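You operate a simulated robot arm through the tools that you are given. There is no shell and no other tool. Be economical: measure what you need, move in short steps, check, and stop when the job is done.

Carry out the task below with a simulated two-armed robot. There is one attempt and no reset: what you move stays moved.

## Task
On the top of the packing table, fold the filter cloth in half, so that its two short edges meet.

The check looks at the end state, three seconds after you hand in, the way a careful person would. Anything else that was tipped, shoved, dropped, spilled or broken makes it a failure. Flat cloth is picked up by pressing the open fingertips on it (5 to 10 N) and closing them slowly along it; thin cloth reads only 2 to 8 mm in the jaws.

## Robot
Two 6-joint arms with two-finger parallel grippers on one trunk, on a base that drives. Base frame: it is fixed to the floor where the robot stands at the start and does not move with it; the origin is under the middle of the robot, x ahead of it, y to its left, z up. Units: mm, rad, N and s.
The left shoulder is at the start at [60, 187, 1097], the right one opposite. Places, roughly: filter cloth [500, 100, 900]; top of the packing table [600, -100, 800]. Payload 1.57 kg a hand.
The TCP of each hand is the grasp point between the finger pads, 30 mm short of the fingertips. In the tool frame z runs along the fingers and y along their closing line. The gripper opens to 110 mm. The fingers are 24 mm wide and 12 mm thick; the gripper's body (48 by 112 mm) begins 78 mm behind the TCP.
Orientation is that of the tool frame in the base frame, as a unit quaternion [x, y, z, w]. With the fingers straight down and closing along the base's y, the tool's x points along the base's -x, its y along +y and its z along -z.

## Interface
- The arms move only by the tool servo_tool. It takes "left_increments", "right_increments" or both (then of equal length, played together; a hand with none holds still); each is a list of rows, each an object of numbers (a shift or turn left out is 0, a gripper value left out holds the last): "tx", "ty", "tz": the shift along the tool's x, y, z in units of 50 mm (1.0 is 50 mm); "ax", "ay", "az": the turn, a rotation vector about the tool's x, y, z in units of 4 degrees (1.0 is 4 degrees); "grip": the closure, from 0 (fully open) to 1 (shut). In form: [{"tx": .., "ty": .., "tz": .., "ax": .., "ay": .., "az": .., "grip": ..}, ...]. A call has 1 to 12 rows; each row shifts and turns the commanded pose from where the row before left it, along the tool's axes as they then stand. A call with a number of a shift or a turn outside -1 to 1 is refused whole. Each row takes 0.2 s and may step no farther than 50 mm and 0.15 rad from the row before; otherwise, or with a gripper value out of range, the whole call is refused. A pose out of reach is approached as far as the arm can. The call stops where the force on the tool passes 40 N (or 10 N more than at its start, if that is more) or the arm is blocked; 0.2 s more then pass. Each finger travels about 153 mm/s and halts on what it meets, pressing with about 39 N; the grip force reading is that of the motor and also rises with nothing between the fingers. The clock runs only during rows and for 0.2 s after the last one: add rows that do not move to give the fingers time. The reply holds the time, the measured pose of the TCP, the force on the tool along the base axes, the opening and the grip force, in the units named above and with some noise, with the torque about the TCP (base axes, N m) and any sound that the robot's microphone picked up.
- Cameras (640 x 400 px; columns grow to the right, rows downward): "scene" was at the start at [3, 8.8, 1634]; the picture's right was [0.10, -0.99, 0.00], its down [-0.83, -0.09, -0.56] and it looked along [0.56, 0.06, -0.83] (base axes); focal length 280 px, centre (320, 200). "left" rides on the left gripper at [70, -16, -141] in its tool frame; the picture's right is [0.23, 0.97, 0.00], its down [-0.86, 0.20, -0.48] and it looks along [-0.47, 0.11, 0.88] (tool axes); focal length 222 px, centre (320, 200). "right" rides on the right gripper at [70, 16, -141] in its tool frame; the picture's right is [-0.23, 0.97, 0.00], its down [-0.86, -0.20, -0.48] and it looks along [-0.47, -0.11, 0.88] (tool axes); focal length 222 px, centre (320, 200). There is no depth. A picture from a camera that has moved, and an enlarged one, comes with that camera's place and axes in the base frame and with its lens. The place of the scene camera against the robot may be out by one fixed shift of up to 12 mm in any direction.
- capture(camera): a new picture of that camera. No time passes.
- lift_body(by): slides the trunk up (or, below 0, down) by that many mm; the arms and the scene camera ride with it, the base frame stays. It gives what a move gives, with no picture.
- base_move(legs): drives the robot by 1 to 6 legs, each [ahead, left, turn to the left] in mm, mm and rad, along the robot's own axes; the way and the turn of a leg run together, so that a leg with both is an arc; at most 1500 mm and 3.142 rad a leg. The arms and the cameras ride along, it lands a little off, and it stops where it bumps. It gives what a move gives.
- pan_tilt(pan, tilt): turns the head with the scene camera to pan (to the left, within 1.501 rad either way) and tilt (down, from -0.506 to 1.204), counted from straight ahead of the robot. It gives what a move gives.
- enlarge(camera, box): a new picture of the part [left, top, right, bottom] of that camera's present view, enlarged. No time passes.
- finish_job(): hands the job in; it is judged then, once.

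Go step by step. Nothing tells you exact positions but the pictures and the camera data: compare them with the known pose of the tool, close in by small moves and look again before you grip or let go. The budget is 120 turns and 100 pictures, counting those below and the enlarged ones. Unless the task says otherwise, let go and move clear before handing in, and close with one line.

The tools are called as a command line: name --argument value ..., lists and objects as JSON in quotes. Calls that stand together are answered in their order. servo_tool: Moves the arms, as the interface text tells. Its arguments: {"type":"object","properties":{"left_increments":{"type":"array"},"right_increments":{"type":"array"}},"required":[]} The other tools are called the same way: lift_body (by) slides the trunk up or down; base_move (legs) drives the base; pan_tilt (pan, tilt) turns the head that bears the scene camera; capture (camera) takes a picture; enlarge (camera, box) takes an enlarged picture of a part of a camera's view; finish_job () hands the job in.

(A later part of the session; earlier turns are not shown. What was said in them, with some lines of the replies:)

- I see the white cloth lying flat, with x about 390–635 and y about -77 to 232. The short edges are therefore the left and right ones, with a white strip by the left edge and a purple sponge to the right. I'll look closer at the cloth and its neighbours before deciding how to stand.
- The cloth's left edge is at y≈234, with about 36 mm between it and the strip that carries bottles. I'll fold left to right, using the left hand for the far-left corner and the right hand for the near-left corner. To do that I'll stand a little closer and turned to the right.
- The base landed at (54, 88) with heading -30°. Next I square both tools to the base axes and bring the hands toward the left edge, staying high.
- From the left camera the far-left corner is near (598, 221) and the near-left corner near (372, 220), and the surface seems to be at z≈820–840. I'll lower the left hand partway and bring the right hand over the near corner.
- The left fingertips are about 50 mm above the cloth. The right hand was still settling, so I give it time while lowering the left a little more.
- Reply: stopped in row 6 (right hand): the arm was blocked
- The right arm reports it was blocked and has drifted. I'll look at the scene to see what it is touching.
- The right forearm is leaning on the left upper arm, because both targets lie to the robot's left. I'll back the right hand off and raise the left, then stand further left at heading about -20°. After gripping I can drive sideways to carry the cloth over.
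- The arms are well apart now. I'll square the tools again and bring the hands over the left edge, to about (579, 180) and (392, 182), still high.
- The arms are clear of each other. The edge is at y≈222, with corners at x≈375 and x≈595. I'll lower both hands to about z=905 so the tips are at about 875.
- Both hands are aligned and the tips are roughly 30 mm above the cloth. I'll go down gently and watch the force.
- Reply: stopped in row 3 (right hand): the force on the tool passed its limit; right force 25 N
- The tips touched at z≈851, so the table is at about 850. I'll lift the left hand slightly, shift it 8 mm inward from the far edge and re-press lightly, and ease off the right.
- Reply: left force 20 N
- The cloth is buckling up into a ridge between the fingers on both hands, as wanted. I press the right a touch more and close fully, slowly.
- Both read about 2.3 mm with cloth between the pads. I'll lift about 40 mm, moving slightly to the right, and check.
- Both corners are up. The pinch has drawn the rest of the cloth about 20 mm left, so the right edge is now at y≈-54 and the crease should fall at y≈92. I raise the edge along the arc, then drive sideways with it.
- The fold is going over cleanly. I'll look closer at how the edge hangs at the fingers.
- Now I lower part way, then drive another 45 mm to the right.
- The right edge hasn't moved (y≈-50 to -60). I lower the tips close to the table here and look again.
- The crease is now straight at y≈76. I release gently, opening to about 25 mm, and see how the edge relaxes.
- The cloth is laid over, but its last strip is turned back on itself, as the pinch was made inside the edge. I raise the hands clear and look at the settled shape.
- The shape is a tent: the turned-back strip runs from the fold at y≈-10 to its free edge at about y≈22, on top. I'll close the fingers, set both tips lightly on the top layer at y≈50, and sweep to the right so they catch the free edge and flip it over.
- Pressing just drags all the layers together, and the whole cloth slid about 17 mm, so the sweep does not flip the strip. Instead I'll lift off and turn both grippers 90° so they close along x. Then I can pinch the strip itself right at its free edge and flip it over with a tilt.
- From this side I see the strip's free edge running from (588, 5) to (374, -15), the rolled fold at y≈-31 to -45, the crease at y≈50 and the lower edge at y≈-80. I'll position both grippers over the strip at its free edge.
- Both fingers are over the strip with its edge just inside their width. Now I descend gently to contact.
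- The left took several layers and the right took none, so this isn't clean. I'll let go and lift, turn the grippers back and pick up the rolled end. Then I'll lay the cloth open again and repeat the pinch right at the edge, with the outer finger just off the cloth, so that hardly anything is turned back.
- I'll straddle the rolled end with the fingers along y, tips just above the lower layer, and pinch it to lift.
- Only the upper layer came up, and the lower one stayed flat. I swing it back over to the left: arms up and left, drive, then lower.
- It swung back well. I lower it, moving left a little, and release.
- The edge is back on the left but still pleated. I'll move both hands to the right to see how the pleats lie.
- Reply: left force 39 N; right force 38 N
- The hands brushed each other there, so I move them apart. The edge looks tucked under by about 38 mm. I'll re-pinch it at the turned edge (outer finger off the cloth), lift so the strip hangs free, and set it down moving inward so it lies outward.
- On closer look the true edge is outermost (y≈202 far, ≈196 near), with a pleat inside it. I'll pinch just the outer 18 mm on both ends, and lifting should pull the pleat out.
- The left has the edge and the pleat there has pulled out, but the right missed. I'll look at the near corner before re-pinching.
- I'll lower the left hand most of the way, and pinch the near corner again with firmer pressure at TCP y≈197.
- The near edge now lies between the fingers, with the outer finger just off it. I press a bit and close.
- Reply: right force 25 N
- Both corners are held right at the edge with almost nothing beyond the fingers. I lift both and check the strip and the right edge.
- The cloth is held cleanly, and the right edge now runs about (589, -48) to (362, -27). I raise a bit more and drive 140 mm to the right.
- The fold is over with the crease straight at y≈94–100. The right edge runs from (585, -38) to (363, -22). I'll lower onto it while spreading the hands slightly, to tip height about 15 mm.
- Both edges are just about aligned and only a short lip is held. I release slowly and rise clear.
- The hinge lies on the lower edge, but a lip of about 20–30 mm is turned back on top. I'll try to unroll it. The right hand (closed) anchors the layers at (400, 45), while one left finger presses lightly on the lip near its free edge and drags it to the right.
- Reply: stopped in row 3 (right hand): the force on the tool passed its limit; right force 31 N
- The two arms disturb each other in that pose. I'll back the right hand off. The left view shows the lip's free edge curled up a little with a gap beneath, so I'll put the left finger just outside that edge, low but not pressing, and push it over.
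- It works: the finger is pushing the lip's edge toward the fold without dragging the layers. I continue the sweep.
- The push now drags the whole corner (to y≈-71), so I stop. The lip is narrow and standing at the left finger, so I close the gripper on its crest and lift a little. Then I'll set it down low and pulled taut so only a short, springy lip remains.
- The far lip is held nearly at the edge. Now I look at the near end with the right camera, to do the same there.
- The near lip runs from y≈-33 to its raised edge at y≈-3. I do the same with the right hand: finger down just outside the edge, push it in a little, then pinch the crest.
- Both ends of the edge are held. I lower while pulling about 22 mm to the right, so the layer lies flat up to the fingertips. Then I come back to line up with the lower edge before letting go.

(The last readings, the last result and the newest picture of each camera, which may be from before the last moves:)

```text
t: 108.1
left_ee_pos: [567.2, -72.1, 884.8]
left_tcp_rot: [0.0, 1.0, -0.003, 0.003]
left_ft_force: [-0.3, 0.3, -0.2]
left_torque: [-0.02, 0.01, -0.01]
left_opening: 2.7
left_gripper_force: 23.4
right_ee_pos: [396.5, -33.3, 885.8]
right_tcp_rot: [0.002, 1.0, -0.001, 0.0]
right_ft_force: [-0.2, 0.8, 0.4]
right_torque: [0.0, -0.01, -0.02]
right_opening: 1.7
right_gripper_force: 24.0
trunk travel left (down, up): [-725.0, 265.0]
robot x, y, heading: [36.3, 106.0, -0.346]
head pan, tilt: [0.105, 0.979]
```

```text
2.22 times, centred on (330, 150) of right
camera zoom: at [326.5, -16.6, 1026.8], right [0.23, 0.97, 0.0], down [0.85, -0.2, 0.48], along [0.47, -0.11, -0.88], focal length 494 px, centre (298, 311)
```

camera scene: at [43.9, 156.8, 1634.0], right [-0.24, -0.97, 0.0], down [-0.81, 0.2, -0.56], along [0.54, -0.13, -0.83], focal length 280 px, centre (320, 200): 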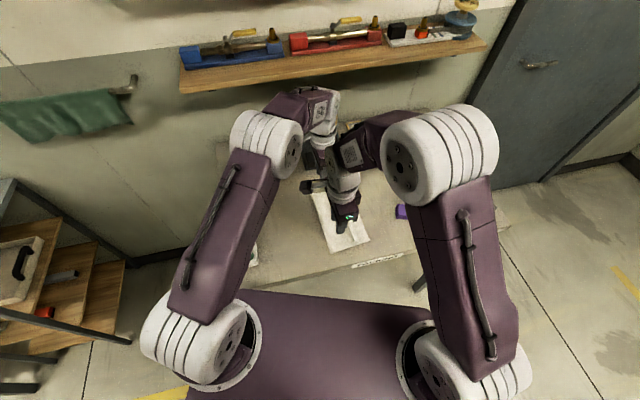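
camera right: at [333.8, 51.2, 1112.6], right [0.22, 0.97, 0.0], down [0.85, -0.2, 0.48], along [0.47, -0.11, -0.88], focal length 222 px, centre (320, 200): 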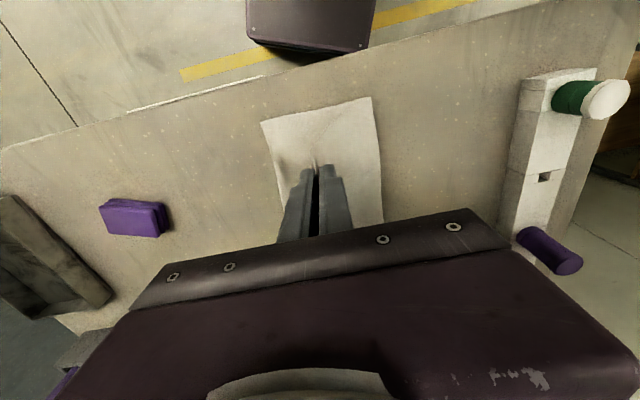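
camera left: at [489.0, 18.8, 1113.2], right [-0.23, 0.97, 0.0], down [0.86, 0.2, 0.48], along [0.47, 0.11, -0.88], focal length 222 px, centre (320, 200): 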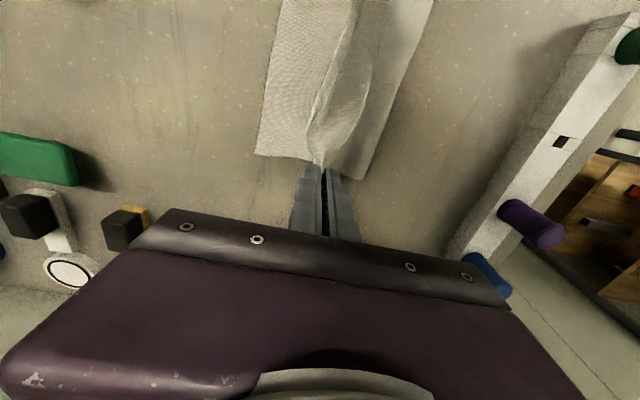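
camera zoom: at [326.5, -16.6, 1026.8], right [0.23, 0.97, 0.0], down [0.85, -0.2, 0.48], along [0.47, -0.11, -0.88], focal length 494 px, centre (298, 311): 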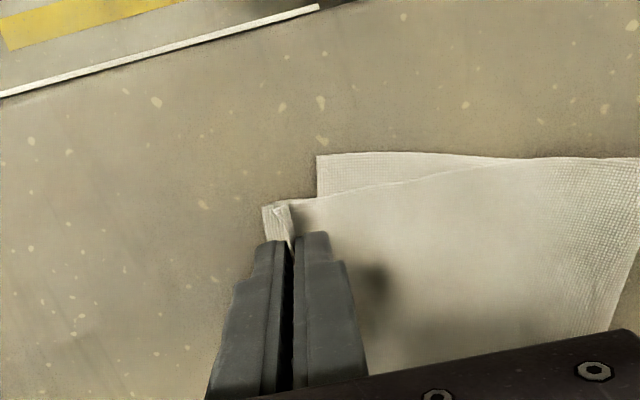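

The lip is tiny at the grips, but the middle of the edge still sags back. I raise slightly and spread the hands along x until the edge is taut.

servo_tool --left_increments '[{"tz": -0.2}, {"tz": -0.2}, {"tx": -0.1}, {"tx": -0.1}, {}]' --right_increments '[{"tz": -0.2}, {"tz": -0.2}, {"tx": 0.1}, {"tx": 0.1}, {}]'

```text
t: 109.3
left_ee_pos: [578.0, -71.5, 905.6]
left_tcp_rot: [0.0, 1.0, -0.001, 0.002]
left_ft_force: [-7.8, 3.3, -0.4]
left_torque: [0.0, 0.18, -0.04]
left_opening: 2.3
left_gripper_force: 23.8
right_ee_pos: [387.2, -33.0, 906.4]
right_tcp_rot: [0.003, 1.0, 0.0, 0.003]
right_ft_force: [8.4, -2.6, 0.3]
right_torque: [-0.06, -0.21, -0.05]
right_opening: 1.9
right_gripper_force: 23.4
trunk travel left (down, up): [-725.0, 265.0]
robot x, y, heading: [41.1, 104.0, -0.342]
head pan, tilt: [0.105, 0.979]
```

The edge is taut (8 N). I shift back left, then lower with a small rightward pull so the edge lands on the lower one, and release.

servo_tool --left_increments '[{"ty": 0.2}, {"ty": 0.15}, {"ty": -0.05, "tz": 0.1}, {"ty": -0.05, "tz": 0.1}, {"ty": -0.06, "tz": 0.1}, {"ty": -0.06, "tz": 0.1}, {"tz": 0.03}, {}]' --right_increments '[{"ty": 0.3}, {"ty": 0.28}, {"ty": -0.05, "tz": 0.1}, {"ty": -0.05, "tz": 0.1}, {"ty": -0.06, "tz": 0.1}, {"ty": -0.06, "tz": 0.1}, {"tz": 0.05}, {}]'

enlarge --camera "left" --box '[200, 0, 480, 220]'

```text
t: 111.1
left_ee_pos: [577.2, -65.2, 884.1]
left_tcp_rot: [0.001, 1.0, -0.003, 0.002]
left_ft_force: [-14.5, 4.7, 1.9]
left_torque: [0.08, 0.27, -0.07]
left_opening: 2.7
left_gripper_force: 23.8
right_ee_pos: [387.1, -15.4, 884.8]
right_tcp_rot: [0.003, 1.0, 0.0, 0.002]
right_ft_force: [15.3, -3.9, 3.3]
right_torque: [-0.08, -0.36, -0.05]
right_opening: 1.9
right_gripper_force: 23.7
trunk travel left (down, up): [-725.0, 265.0]
robot x, y, heading: [34.2, 103.5, -0.342]
head pan, tilt: [0.105, 0.979]
```

```text
1.82 times, centred on (340, 110) of left
camera zoom: at [507.2, -80.8, 1023.9], right [-0.23, 0.97, -0.01], down [0.85, 0.2, 0.48], along [0.47, 0.1, -0.88], focal length 404 px, centre (284, 364)
```

zoom: 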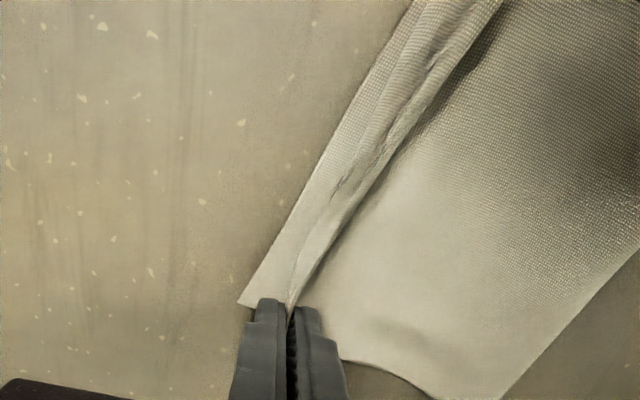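

The lip is now narrow and straight, close to the lower edge. I relax the tension and open so that the left-side finger keeps pushing the lip to the right and over, then rise.

servo_tool --left_increments '[{"tx": 0.07}, {"ty": -0.055, "grip": 0.95}, {"ty": -0.055, "grip": 0.9}, {"ty": -0.055, "grip": 0.85}, {"ty": -0.055, "grip": 0.8}, {}, {"ty": -0.1, "tz": -0.02}, {"ty": -0.1, "tz": -0.04}, {"ty": -0.1, "tz": -0.08}, {"ty": -0.1, "tz": -0.2}, {"tz": -0.6}, {"tz": -0.9}]' --right_increments '[{"tx": -0.07}, {"ty": -0.055, "grip": 0.95}, {"ty": -0.055, "grip": 0.9}, {"ty": -0.055, "grip": 0.85}, {"ty": -0.055, "grip": 0.8}, {}, {"ty": -0.1, "tz": -0.02}, {"ty": -0.1, "tz": -0.04}, {"ty": -0.1, "tz": -0.08}, {"ty": -0.1, "tz": -0.2}, {"tz": -0.6}, {"tz": -0.9}]'

enlarge --camera "left" --box '[200, 0, 480, 220]'

enlarge --camera "right" --box '[220, 60, 480, 240]'

```text
t: 113.7
left_ee_pos: [565.2, -90.1, 977.1]
left_tcp_rot: [0.0, 1.0, -0.003, 0.002]
left_ft_force: [-0.3, 0.3, 0.3]
left_torque: [-0.03, 0.0, -0.01]
left_opening: 21.8
left_gripper_force: 0.0
left hand out of reach, approached as far as the arm can: row 8, 10
right_ee_pos: [387.9, -47.7, 975.7]
right_tcp_rot: [0.002, 1.0, -0.001, 0.001]
right_ft_force: [-0.4, -0.5, 1.1]
right_torque: [-0.02, -0.02, 0.0]
right_opening: 22.2
right_gripper_force: 0.1
trunk travel left (down, up): [-725.0, 265.0]
robot x, y, heading: [34.7, 105.2, -0.344]
head pan, tilt: [0.105, 0.979]
```

```text
1.82 times, centred on (340, 110) of left
camera zoom: at [495.1, -104.8, 1117.4], right [-0.23, 0.97, -0.01], down [0.85, 0.2, 0.48], along [0.47, 0.1, -0.88], focal length 404 px, centre (284, 364)
```

zoom: 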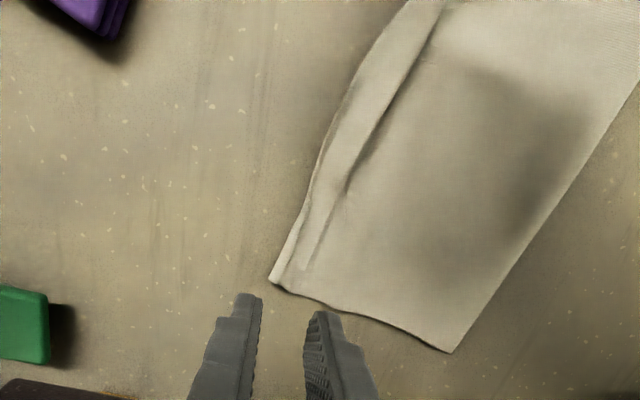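

```text
2.22 times, centred on (350, 150) of right
camera zoom: at [318.7, -30.7, 1117.2], right [0.23, 0.97, 0.0], down [0.85, -0.2, 0.48], along [0.47, -0.11, -0.88], focal length 494 px, centre (253, 311)
```

zoom: 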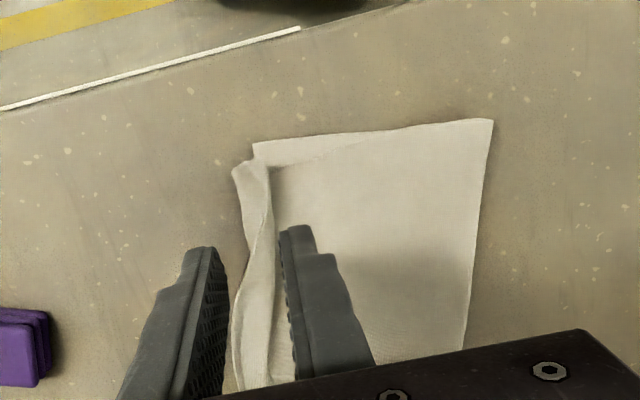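

The far end has flipped over properly and lies on the lower corner; only the middle of the lip is still turned back, about 20 mm around x=430–530. I move the right hand away and repeat the same push-and-lift with the closed left gripper at x≈490.

servo_tool --right_increments '[{"tz": -0.6}, {"ty": -0.8, "tx": 0.3}, {"ty": -0.8, "tx": 0.3}, {"ty": -0.8, "tx": 0.3}, {}]'

servo_tool --left_increments '[{"tx": 0.75, "ty": 0.5, "grip": 1.0}, {"tx": 0.75, "ty": 0.5}, {"tz": 0.6}, {"tz": 0.6}, {"tz": 0.4}, {"tz": 0.2}, {}]'

```text
t: 114.9
left_ee_pos: [567.7, -89.3, 975.6]
left_tcp_rot: [0.0, 1.0, -0.002, 0.003]
left_ft_force: [-1.3, 0.3, 0.7]
left_torque: [-0.03, 0.01, 0.01]
left_opening: 21.7
left_gripper_force: 0.0
right_ee_pos: [345.6, -165.8, 1003.5]
right_tcp_rot: [0.002, 1.0, -0.001, 0.001]
right_ft_force: [-0.5, -0.5, -0.5]
right_torque: [0.01, 0.0, -0.02]
right_opening: 21.9
right_gripper_force: 0.1
trunk travel left (down, up): [-725.0, 265.0]
robot x, y, heading: [39.3, 103.5, -0.347]
head pan, tilt: [0.105, 0.979]
```

```text
t: 116.5
left_ee_pos: [491.7, -40.7, 885.8]
left_tcp_rot: [0.0, 1.0, -0.002, 0.002]
left_ft_force: [0.4, 0.2, -0.7]
left_torque: [0.01, -0.04, -0.03]
left_opening: 0.0
left_gripper_force: 20.8
right_ee_pos: [344.6, -165.8, 1003.2]
right_tcp_rot: [0.002, 1.0, -0.001, 0.002]
right_ft_force: [0.3, -0.2, -0.5]
right_torque: [0.02, -0.02, 0.0]
right_opening: 22.3
right_gripper_force: 0.1
trunk travel left (down, up): [-725.0, 265.0]
robot x, y, heading: [38.1, 103.2, -0.347]
head pan, tilt: [0.105, 0.979]
```

servo_tool --left_increments '[{"tz": 0.03}, {"ty": -0.1}, {"ty": -0.1}, {"ty": -0.1}, {"ty": -0.1}, {"ty": -0.1, "tz": -0.03}, {"ty": -0.1, "tz": -0.04}, {"ty": -0.1, "tz": -0.08}, {"ty": -0.1, "tz": -0.16}, {"tz": -0.5}, {"tz": -0.8, "ty": 0.5}, {"tz": -0.6, "ty": 0.8}]'

capture --camera "left"

```text
t: 119.1
left_ee_pos: [493.0, -15.5, 994.8]
left_tcp_rot: [0.001, 1.0, -0.003, 0.002]
left_ft_force: [0.3, -0.8, -0.3]
left_torque: [0.01, -0.02, 0.0]
left_opening: 0.0
left_gripper_force: 21.2
right_ee_pos: [345.5, -164.4, 1002.5]
right_tcp_rot: [0.003, 1.0, -0.002, 0.002]
right_ft_force: [0.3, 0.1, 0.4]
right_torque: [0.0, -0.01, 0.0]
right_opening: 21.6
right_gripper_force: 0.0
trunk travel left (down, up): [-725.0, 265.0]
robot x, y, heading: [36.5, 101.7, -0.348]
head pan, tilt: [0.105, 0.979]
```

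```text
5 pictures are left
camera left: at [423.4, -30.6, 1135.3], right [-0.23, 0.97, -0.01], down [0.85, 0.2, 0.48], along [0.47, 0.1, -0.88], focal length 222 px, centre (320, 200)
```

left: 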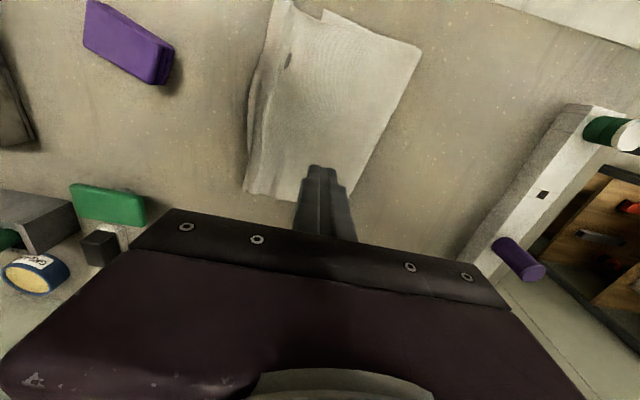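

enlarge --camera "left" --box '[230, 0, 440, 210]'

```text
1.90 times, centred on (335, 105) of left
camera zoom: at [423.4, -30.6, 1135.3], right [-0.23, 0.97, -0.01], down [0.85, 0.2, 0.48], along [0.47, 0.1, -0.88], focal length 423 px, centre (291, 381)
```

zoom: 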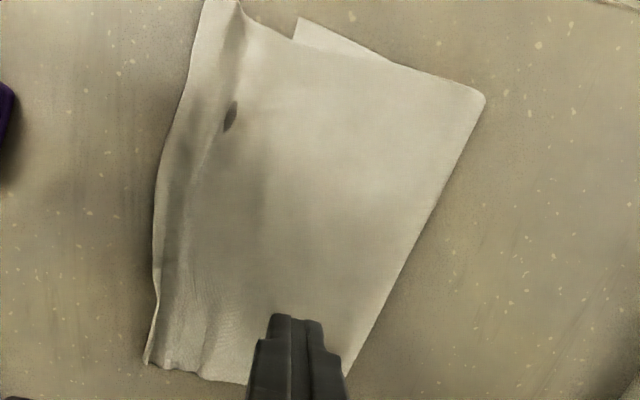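

The whole edge is now flipped out flat and the far corners meet, but at the near end the upper layer overshoots the lower edge by about 45 mm (near crease y≈66, should be ≈88). I'll clear the left hand, then use the right hand to pinch that overhanging edge on the bare table and bring it back.

servo_tool --left_increments '[{"tx": -0.7, "ty": 0.8, "tz": -0.3}, {"tx": -0.7, "ty": 0.9}, {}]' --right_increments '[{}, {}, {}]'

servo_tool --right_increments '[{"tx": -0.55, "ty": 0.8, "grip": 0.78}, {"tx": -0.55, "ty": 0.76}, {"tz": 0.6}, {"tz": 0.6}, {"tz": 0.6}, {"tz": 0.2}, {}]'

enlarge --camera "right" --box '[200, 60, 480, 240]'

```text
refused: row 1 steps farther than a row can; nothing moved
```

```text
t: 120.7
left_ee_pos: [494.1, -16.0, 995.2]
left_tcp_rot: [0.0, 1.0, -0.003, 0.002]
left_ft_force: [0.1, -0.1, -0.2]
left_torque: [-0.02, -0.01, 0.0]
left_opening: 0.0
left_gripper_force: 21.4
right_ee_pos: [398.9, -88.5, 905.6]
right_tcp_rot: [0.002, 1.0, -0.002, 0.002]
right_ft_force: [0.6, 0.9, -0.4]
right_torque: [-0.01, 0.01, -0.01]
right_opening: 24.3
right_gripper_force: 0.1
trunk travel left (down, up): [-725.0, 265.0]
robot x, y, heading: [36.3, 106.7, -0.349]
head pan, tilt: [0.105, 0.979]
```

```text
2.22 times, centred on (340, 150) of right
camera zoom: at [328.8, -70.9, 1046.3], right [0.23, 0.97, 0.0], down [0.85, -0.2, 0.48], along [0.47, -0.11, -0.88], focal length 494 px, centre (276, 311)
```

zoom: 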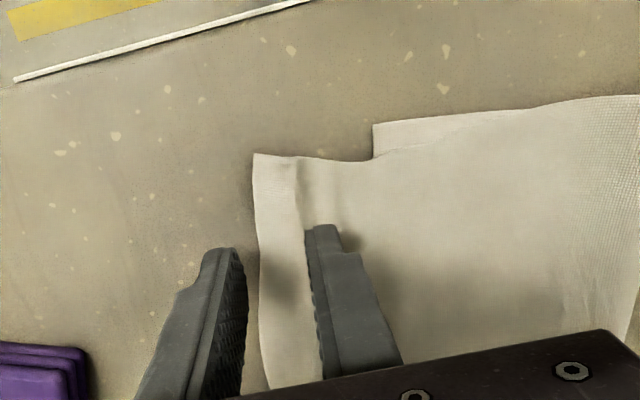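

The near edge is between the right fingers with the outer finger off the cloth. I clear the left hand, then press and pinch.

servo_tool --left_increments '[{"tx": -0.5, "ty": 0.6}, {"tx": -0.5, "ty": 0.6}, {"ty": 0.6}, {}, {}, {}]' --right_increments '[{}, {}, {"tz": 0.2}, {"tz": 0.15}, {"tz": 0.11}, {}]'

```text
t: 122.1
left_ee_pos: [541.4, 74.0, 994.2]
left_tcp_rot: [0.0, 1.0, -0.002, 0.003]
left_ft_force: [0.7, -0.3, 1.2]
left_torque: [0.01, -0.01, 0.02]
left_opening: 0.0
left_gripper_force: 20.7
right_ee_pos: [399.9, -89.0, 882.0]
right_tcp_rot: [0.002, 1.0, -0.001, 0.002]
right_ft_force: [0.5, -0.1, 0.7]
right_torque: [0.01, -0.03, -0.01]
right_opening: 24.2
right_gripper_force: 0.0
trunk travel left (down, up): [-725.0, 265.0]
robot x, y, heading: [38.9, 104.7, -0.345]
head pan, tilt: [0.105, 0.979]
```

servo_tool --right_increments '[{"tz": 0.025}, {"tz": 0.015}, {}]'

```text
t: 122.9
left_ee_pos: [542.1, 72.7, 994.7]
left_tcp_rot: [0.0, 1.0, -0.004, 0.003]
left_ft_force: [-0.2, 0.9, 0.1]
left_torque: [0.0, 0.01, -0.02]
left_opening: 0.3
left_gripper_force: 21.5
right_ee_pos: [399.4, -89.9, 880.8]
right_tcp_rot: [0.002, 1.0, 0.0, 0.003]
right_ft_force: [2.1, -2.2, 10.0]
right_torque: [-0.04, -0.05, -0.02]
right_opening: 24.0
right_gripper_force: 0.1
trunk travel left (down, up): [-725.0, 265.0]
robot x, y, heading: [37.3, 103.1, -0.346]
head pan, tilt: [0.105, 0.979]
```

servo_tool --right_increments '[{"grip": 0.82}, {"grip": 0.86}, {"grip": 0.9}, {"grip": 0.93}, {"grip": 0.96}, {"grip": 1.0}, {}, {}, {"tz": -0.3, "ty": 0.1}, {"tz": -0.3, "ty": 0.2}, {"tz": -0.3, "ty": 0.2}, {}]'

```text
t: 125.5
left_ee_pos: [542.4, 73.2, 994.5]
left_tcp_rot: [0.001, 1.0, -0.002, 0.003]
left_ft_force: [0.6, 1.6, 0.0]
left_torque: [-0.02, 0.03, 0.0]
left_opening: 0.0
left_gripper_force: 21.5
right_ee_pos: [399.1, -63.1, 924.3]
right_tcp_rot: [0.002, 1.0, -0.002, 0.001]
right_ft_force: [-0.1, -0.2, 0.2]
right_torque: [0.04, -0.02, 0.05]
right_opening: 2.4
right_gripper_force: 24.0
trunk travel left (down, up): [-725.0, 265.0]
robot x, y, heading: [36.5, 104.9, -0.346]
head pan, tilt: [0.105, 0.979]
```

The edge is held, and this time in its natural sense, so no lip will form. I carry it back past the target to roll the crease outward, then return and lower it onto the lower edge.

servo_tool --right_increments '[{"ty": 0.3}, {"ty": 0.3}, {"ty": 0.3, "tz": 0.15}, {"tz": 0.25}, {"tz": 0.15}, {}, {"ty": -0.1}, {"ty": -0.1, "tz": 0.05}, {"ty": -0.1, "tz": 0.1}, {"tz": 0.1}, {}]'

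enlarge --camera "right" --box '[200, 60, 480, 240]'

```text
t: 127.9
left_ee_pos: [542.0, 73.5, 994.2]
left_tcp_rot: [-0.001, 1.0, -0.002, 0.002]
left_ft_force: [0.1, 0.1, -0.2]
left_torque: [-0.01, 0.01, 0.0]
left_opening: 0.4
left_gripper_force: 21.5
right_ee_pos: [399.5, -33.2, 885.5]
right_tcp_rot: [0.003, 1.0, -0.001, 0.002]
right_ft_force: [0.4, 0.4, 0.5]
right_torque: [-0.01, 0.01, 0.03]
right_opening: 2.4
right_gripper_force: 23.4
trunk travel left (down, up): [-725.0, 265.0]
robot x, y, heading: [36.4, 100.0, -0.347]
head pan, tilt: [0.105, 0.979]
```

```text
2.22 times, centred on (340, 150) of right
camera zoom: at [329.6, -16.4, 1026.2], right [0.23, 0.97, 0.0], down [0.85, -0.2, 0.48], along [0.47, -0.11, -0.88], focal length 494 px, centre (276, 311)
```

zoom: 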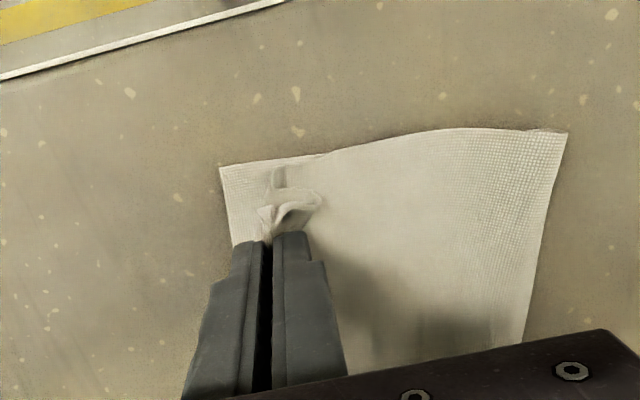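

The crease has only moved to y≈73 at the near end, so there is still slack in the upper layer. I roll it out further by moving the held edge further left at low height, then bring it back.

servo_tool --right_increments '[{"tz": -0.25}, {"ty": 0.3}, {"ty": 0.3}, {"ty": 0.3}, {"ty": 0.2, "tz": 0.1}, {"tz": 0.12}, {}, {"ty": -0.25}, {"ty": -0.25}, {"ty": -0.25}, {"ty": -0.25}, {}]'

capture --camera "right"

```text
t: 130.5
left_ee_pos: [541.8, 72.2, 994.0]
left_tcp_rot: [0.0, 1.0, -0.003, 0.002]
left_ft_force: [-0.6, -0.4, -0.5]
left_torque: [-0.01, -0.01, 0.02]
left_opening: 0.0
left_gripper_force: 21.5
right_ee_pos: [399.9, -28.0, 887.7]
right_tcp_rot: [0.003, 1.0, -0.001, 0.002]
right_ft_force: [-0.2, 0.2, 0.4]
right_torque: [-0.03, -0.01, 0.02]
right_opening: 2.3
right_gripper_force: 23.8
trunk travel left (down, up): [-725.0, 265.0]
robot x, y, heading: [38.2, 103.5, -0.347]
head pan, tilt: [0.105, 0.979]
```

```text
1 pictures are left
camera right: at [330.4, -10.2, 1028.5], right [0.23, 0.97, 0.0], down [0.85, -0.2, 0.48], along [0.47, -0.11, -0.88], focal length 222 px, centre (320, 200)
```

right: 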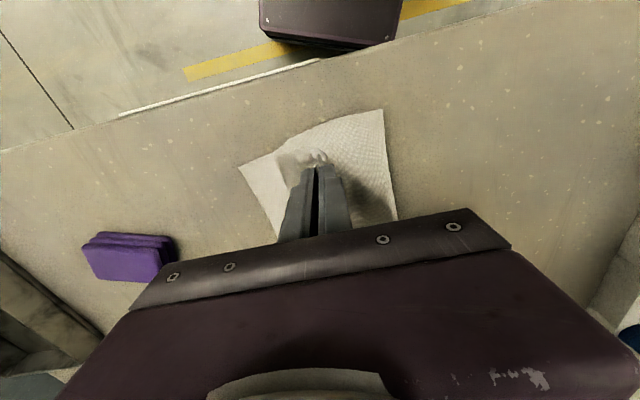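

The low return dragged the near end of the stack right (lower edge now y≈-91, crease ≈31 there), so the upper edge is inside. I lift it clear, carry it 50 mm right onto the lower edge, set it down and release.

servo_tool --right_increments '[{"tz": -0.3}, {"tz": -0.4, "ty": -0.1}, {"ty": -0.3}, {"ty": -0.3}, {"ty": -0.25, "tz": 0.2}, {"tz": 0.25}, {"tz": 0.25}, {"grip": 0.93}, {"grip": 0.86}, {"grip": 0.78}, {}, {"tz": -0.3}]'

servo_tool --right_increments '[{"tz": -0.5}, {"tz": -0.6, "grip": 1.0}, {"ty": 0.3, "tx": -0.1}, {}]'

```text
t: 133.1
left_ee_pos: [542.8, 73.7, 994.9]
left_tcp_rot: [0.0, 1.0, -0.002, 0.003]
left_ft_force: [0.8, -0.2, -0.6]
left_torque: [-0.02, 0.0, -0.02]
left_opening: 0.1
left_gripper_force: 21.1
right_ee_pos: [398.3, -75.1, 902.1]
right_tcp_rot: [0.002, 1.0, -0.001, 0.002]
right_ft_force: [-0.2, 0.1, 0.2]
right_torque: [-0.02, -0.02, 0.0]
right_opening: 24.1
right_gripper_force: 0.0
trunk travel left (down, up): [-725.0, 265.0]
robot x, y, heading: [40.1, 101.9, -0.344]
head pan, tilt: [0.105, 0.979]
```

```text
t: 134.1
left_ee_pos: [541.5, 72.7, 994.1]
left_tcp_rot: [0.0, 1.0, -0.004, 0.002]
left_ft_force: [0.8, 0.0, -0.5]
left_torque: [-0.02, 0.0, 0.0]
left_opening: 0.0
left_gripper_force: 20.6
right_ee_pos: [403.6, -60.7, 957.3]
right_tcp_rot: [0.002, 1.0, 0.0, 0.002]
right_ft_force: [-0.5, 0.3, 0.1]
right_torque: [0.0, -0.01, -0.02]
right_opening: 0.2
right_gripper_force: 20.8
trunk travel left (down, up): [-725.0, 265.0]
robot x, y, heading: [38.1, 103.5, -0.348]
head pan, tilt: [0.105, 0.979]
```

I flatten the slack from the edge toward the crease with light vertical taps of the closed right gripper, with no dragging.

servo_tool --right_increments '[{"tz": 0.7}, {"tz": 0.75}, {"tz": -0.7}, {"ty": 0.4}, {"tz": 0.7}, {}, {"tz": -0.7}, {"ty": 0.4}, {"tz": 0.7}, {}, {"tz": -0.7}, {}]'

servo_tool --right_increments '[{"ty": 0.4}, {"tz": 0.7}, {}, {"tz": -0.7}, {"ty": 0.4}, {"tz": 0.7}, {}, {"tz": -0.7}, {"tz": -0.6}, {"tz": -0.4}]'

```text
t: 136.7
left_ee_pos: [543.0, 73.0, 995.1]
left_tcp_rot: [-0.001, 1.0, -0.003, 0.003]
left_ft_force: [-0.2, -0.3, 0.5]
left_torque: [0.01, 0.03, 0.01]
left_opening: 0.0
left_gripper_force: 21.4
right_ee_pos: [405.3, -22.1, 918.7]
right_tcp_rot: [0.002, 1.0, -0.001, 0.0]
right_ft_force: [-0.5, -0.2, 0.7]
right_torque: [0.0, 0.0, 0.03]
right_opening: 0.1
right_gripper_force: 21.4
trunk travel left (down, up): [-725.0, 265.0]
robot x, y, heading: [35.7, 104.4, -0.347]
head pan, tilt: [0.105, 0.979]
```

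```text
t: 138.9
left_ee_pos: [541.2, 73.8, 993.7]
left_tcp_rot: [0.001, 1.0, -0.002, 0.003]
left_ft_force: [-0.6, -0.6, -1.2]
left_torque: [0.02, 0.02, 0.05]
left_opening: 0.0
left_gripper_force: 21.7
right_ee_pos: [404.4, 19.3, 968.8]
right_tcp_rot: [0.002, 1.0, 0.0, 0.002]
right_ft_force: [-0.1, 0.9, -0.4]
right_torque: [-0.02, 0.0, 0.0]
right_opening: 0.0
right_gripper_force: 21.1
trunk travel left (down, up): [-725.0, 265.0]
robot x, y, heading: [38.2, 101.1, -0.348]
head pan, tilt: [0.105, 0.979]
```

I clear the right hand away and give the middle the same taps with the left.

servo_tool --right_increments '[{"tz": -0.5, "tx": 0.5}, {"ty": -0.8, "tx": 0.4}, {"ty": -0.8, "tx": 0.3}, {"ty": -0.9}, {"ty": -0.9}, {}]'

servo_tool --left_increments '[{"tx": 0.5, "ty": -0.8}, {"tx": 0.5, "ty": -0.8}, {"tx": 0.5, "ty": -0.8}, {"tz": 0.7}, {"tz": 0.75}, {"tz": 0.73}, {"tz": -0.7}, {"ty": 0.4}, {"tz": 0.7}, {}, {"tz": -0.7}, {}]'

servo_tool --left_increments '[{"ty": 0.4}, {"tz": 0.7}, {}, {"tz": -0.7}, {"ty": 0.4}, {"tz": 0.7}, {}, {"tz": -0.8}, {"tz": -0.8}, {"tz": -0.8}, {}]'

```text
t: 140.3
left_ee_pos: [540.9, 74.9, 994.2]
left_tcp_rot: [0.0, 1.0, -0.003, 0.002]
left_ft_force: [-0.2, -0.4, -0.1]
left_torque: [0.0, 0.01, 0.03]
left_opening: 0.2
left_gripper_force: 21.5
right_ee_pos: [344.3, -150.0, 994.8]
right_tcp_rot: [0.002, 1.0, -0.001, 0.002]
right_ft_force: [0.3, 1.0, -1.0]
right_torque: [-0.03, 0.0, 0.02]
right_opening: 0.0
right_gripper_force: 20.9
trunk travel left (down, up): [-725.0, 265.0]
robot x, y, heading: [33.6, 101.1, -0.35]
head pan, tilt: [0.105, 0.979]
```

```text
t: 142.9
left_ee_pos: [465.2, -26.4, 920.0]
left_tcp_rot: [0.001, 1.0, -0.002, 0.003]
left_ft_force: [-0.2, 0.2, 0.2]
left_torque: [-0.02, 0.03, 0.02]
left_opening: 0.1
left_gripper_force: 21.3
right_ee_pos: [345.0, -151.5, 995.5]
right_tcp_rot: [0.003, 1.0, 0.0, 0.0]
right_ft_force: [0.5, -0.6, 0.1]
right_torque: [-0.01, 0.01, 0.0]
right_opening: 0.0
right_gripper_force: 20.6
trunk travel left (down, up): [-725.0, 265.0]
robot x, y, heading: [37.2, 101.2, -0.352]
head pan, tilt: [0.105, 0.979]
```

```text
t: 145.3
left_ee_pos: [466.8, 15.8, 1007.2]
left_tcp_rot: [0.0, 1.0, -0.002, 0.003]
left_ft_force: [0.0, 0.0, 0.1]
left_torque: [0.02, 0.01, 0.02]
left_opening: 0.0
left_gripper_force: 21.2
right_ee_pos: [344.6, -150.8, 996.0]
right_tcp_rot: [0.002, 1.0, -0.001, 0.001]
right_ft_force: [-0.1, 0.0, -0.1]
right_torque: [-0.01, 0.0, -0.01]
right_opening: 0.1
right_gripper_force: 21.5
trunk travel left (down, up): [-725.0, 265.0]
robot x, y, heading: [38.0, 104.2, -0.353]
head pan, tilt: [0.105, 0.979]
```

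Last picture: a check of the whole folded cloth from the left camera.

enlarge --camera "left" --box '[160, 0, 440, 220]'

```text
1.82 times, centred on (300, 110) of left
camera zoom: at [396.8, -0.6, 1147.6], right [-0.23, 0.97, -0.01], down [0.85, 0.2, 0.48], along [0.47, 0.1, -0.88], focal length 404 px, centre (356, 364)
```

zoom: 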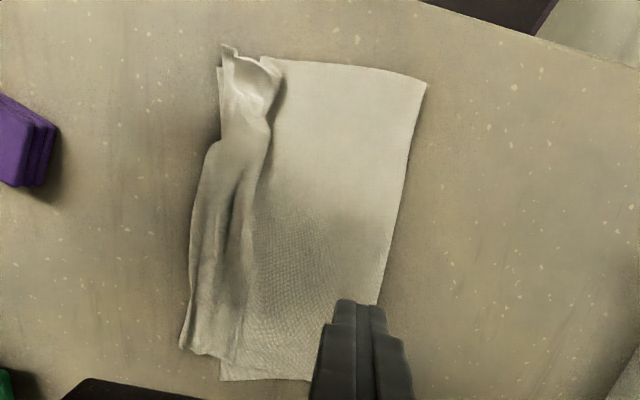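

The near edges now meet, but at the far end the upper corner is at about (574, -110) while the lower corner is near (598, -77). From here I work by measured positions: I drive a little to the right for reach, then pinch that overhang with the left hand in the natural sense and bring it onto the lower corner.

base_move --legs '[[24, -66, 0]]'

```text
t: 146.3
left_ee_pos: [466.3, -51.6, 1007.4]
left_tcp_rot: [0.001, 1.0, -0.003, 0.003]
left_ft_force: [0.2, -0.1, 0.0]
left_torque: [-0.02, -0.02, 0.0]
left_opening: 0.0
left_gripper_force: 21.5
right_ee_pos: [344.8, -218.1, 996.5]
right_tcp_rot: [0.002, 1.0, -0.002, 0.002]
right_ft_force: [-0.1, 0.2, -0.1]
right_torque: [0.0, -0.02, -0.04]
right_opening: 0.0
right_gripper_force: 21.5
trunk travel left (down, up): [-725.0, 265.0]
robot x, y, heading: [39.5, 35.9, -0.349]
head pan, tilt: [0.105, 0.979]
```

servo_tool --left_increments '[{"tx": -0.59, "ty": -0.33, "grip": 0.76}, {"tx": -0.59, "ty": -0.33}, {"tx": -0.58, "ty": -0.32}, {"tz": 0.6}, {"tz": 0.6}, {"tz": 0.6}, {"tz": 0.5}, {"tz": 0.16}, {}]'

```text
t: 148.3
left_ee_pos: [555.5, -103.7, 884.6]
left_tcp_rot: [0.001, 1.0, -0.002, 0.003]
left_ft_force: [-0.3, 0.0, -0.2]
left_torque: [0.02, 0.04, 0.0]
left_opening: 26.2
left_gripper_force: 0.1
right_ee_pos: [345.1, -219.0, 995.0]
right_tcp_rot: [0.003, 1.0, 0.0, 0.0]
right_ft_force: [-0.8, 0.1, 0.1]
right_torque: [-0.01, -0.07, 0.04]
right_opening: 0.1
right_gripper_force: 21.1
trunk travel left (down, up): [-725.0, 265.0]
robot x, y, heading: [39.7, 37.4, -0.351]
head pan, tilt: [0.105, 0.979]
```

servo_tool --left_increments '[{"ty": 0.06}, {"tz": 0.05}, {"tz": 0.03}, {}]'

```text
t: 149.3
left_ee_pos: [555.0, -100.5, 881.8]
left_tcp_rot: [0.0, 1.0, -0.003, 0.004]
left_ft_force: [3.5, 0.6, 12.8]
left_torque: [0.32, -0.08, -0.05]
left_opening: 26.8
left_gripper_force: 0.2
right_ee_pos: [344.8, -218.6, 996.6]
right_tcp_rot: [0.002, 1.0, -0.002, 0.002]
right_ft_force: [0.1, 0.0, -0.9]
right_torque: [0.01, -0.02, 0.03]
right_opening: 0.0
right_gripper_force: 21.1
trunk travel left (down, up): [-725.0, 265.0]
robot x, y, heading: [37.4, 34.8, -0.346]
head pan, tilt: [0.105, 0.979]
```

servo_tool --left_increments '[{"tz": -0.01, "grip": 0.8}, {"grip": 0.84}, {"grip": 0.88}, {"grip": 0.92}, {"grip": 0.96}, {"grip": 1.0}, {}, {}, {"tz": -0.25}, {"tz": -0.25}, {}]'

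```text
t: 151.7
left_ee_pos: [556.0, -100.6, 905.9]
left_tcp_rot: [0.001, 1.0, -0.003, 0.002]
left_ft_force: [-0.2, 0.3, 0.1]
left_torque: [-0.06, 0.0, 0.0]
left_opening: 4.4
left_gripper_force: 25.0
right_ee_pos: [345.3, -219.3, 995.3]
right_tcp_rot: [0.002, 1.0, -0.001, 0.001]
right_ft_force: [0.5, -0.7, 0.2]
right_torque: [0.02, -0.01, 0.03]
right_opening: 0.2
right_gripper_force: 21.1
trunk travel left (down, up): [-725.0, 265.0]
robot x, y, heading: [36.5, 39.8, -0.345]
head pan, tilt: [0.105, 0.979]
```

It reads 4.4 mm, which is too thick for a single ridge, so the lower layer may be caught too. I set it down, open, and re-pinch narrower and further out.

servo_tool --left_increments '[{"tz": 0.25}, {"tz": 0.2}, {"grip": 0.94}, {"grip": 0.88}, {"grip": 0.82}, {"grip": 0.76}, {}, {"tz": -0.3}, {"ty": -0.12, "grip": 0.83}, {"tz": 0.28}, {}]'

```text
t: 154.1
left_ee_pos: [555.0, -107.2, 884.9]
left_tcp_rot: [0.0, 1.0, -0.003, 0.001]
left_ft_force: [-0.5, -0.4, -0.2]
left_torque: [-0.01, 0.02, 0.02]
left_opening: 18.6
left_gripper_force: 0.0
right_ee_pos: [344.6, -219.1, 995.9]
right_tcp_rot: [0.002, 1.0, -0.001, 0.002]
right_ft_force: [-0.8, 0.3, -0.5]
right_torque: [-0.01, -0.02, 0.02]
right_opening: 0.1
right_gripper_force: 22.1
trunk travel left (down, up): [-725.0, 265.0]
robot x, y, heading: [36.1, 38.4, -0.347]
head pan, tilt: [0.105, 0.979]
```

servo_tool --left_increments '[{"tz": 0.05}, {"tz": 0.025}, {}, {"grip": 0.86}, {"grip": 0.89}, {"grip": 0.92}, {"grip": 0.95}, {"grip": 0.98}, {"grip": 1.0}, {}, {}]'

```text
t: 156.5
left_ee_pos: [556.0, -107.8, 880.8]
left_tcp_rot: [0.001, 1.0, -0.003, 0.004]
left_ft_force: [-0.1, 0.3, 7.4]
left_torque: [0.03, -0.04, 0.0]
left_opening: 2.1
left_gripper_force: 23.4
right_ee_pos: [344.0, -220.0, 996.2]
right_tcp_rot: [0.003, 1.0, -0.001, 0.002]
right_ft_force: [-1.7, 0.6, -0.8]
right_torque: [-0.03, 0.0, 0.02]
right_opening: 0.1
right_gripper_force: 20.7
trunk travel left (down, up): [-725.0, 265.0]
robot x, y, heading: [36.0, 36.3, -0.345]
head pan, tilt: [0.105, 0.979]
```

Now it reads 2.1 mm, a single ridge. I lift, carry it 40 mm left and 18 mm outward onto the lower corner, set it down, release and rise.

servo_tool --left_increments '[{"tz": -0.3}, {"tz": -0.35, "ty": 0.1}, {"ty": 0.25, "tx": -0.12}, {"ty": 0.25, "tx": -0.12}, {"ty": 0.2, "tx": -0.12}, {"tz": 0.2}, {"tz": 0.2}, {"tz": 0.17}, {}]'

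```text
t: 158.5
left_ee_pos: [573.6, -65.4, 884.0]
left_tcp_rot: [0.0, 1.0, -0.002, 0.003]
left_ft_force: [0.0, 0.5, 0.7]
left_torque: [0.06, -0.02, 0.0]
left_opening: 1.7
left_gripper_force: 23.0
right_ee_pos: [344.6, -218.1, 995.0]
right_tcp_rot: [0.002, 1.0, -0.001, 0.001]
right_ft_force: [0.2, 0.0, 0.2]
right_torque: [-0.02, -0.02, -0.02]
right_opening: 0.0
right_gripper_force: 21.8
trunk travel left (down, up): [-725.0, 265.0]
robot x, y, heading: [38.6, 36.0, -0.344]
head pan, tilt: [0.105, 0.979]
```

servo_tool --left_increments '[{"grip": 0.94}, {"grip": 0.88}, {"grip": 0.82}, {}, {"tz": -0.2}, {"tz": -0.5}, {"tz": -0.8}, {"tz": -0.8}, {}]'

```text
t: 160.5
left_ee_pos: [576.4, -65.8, 1000.5]
left_tcp_rot: [0.0, 1.0, -0.003, 0.003]
left_ft_force: [0.6, 0.2, 0.7]
left_torque: [0.0, 0.0, -0.03]
left_opening: 20.0
left_gripper_force: 0.1
right_ee_pos: [344.7, -219.1, 994.9]
right_tcp_rot: [0.003, 1.0, -0.001, 0.001]
right_ft_force: [0.3, -0.1, 0.2]
right_torque: [0.0, 0.01, 0.02]
right_opening: 0.2
right_gripper_force: 20.8
trunk travel left (down, up): [-725.0, 265.0]
robot x, y, heading: [36.9, 31.7, -0.347]
head pan, tilt: [0.105, 0.979]
```

I have no pictures left and both hands are empty and well clear of the cloth, so I hand in here.

finish_job

```text
The job is handed in.
```

I folded the filter cloth in half and handed it in, but it is rumpled, and I placed the far corner by measured positions with no picture to confirm it. In my last picture the near corners of the short edges met to within about 15 mm. The upper layer also has a slack hump along the open edge, because the crease never rolled fully out to the middle. I saw nothing else on the table moved.
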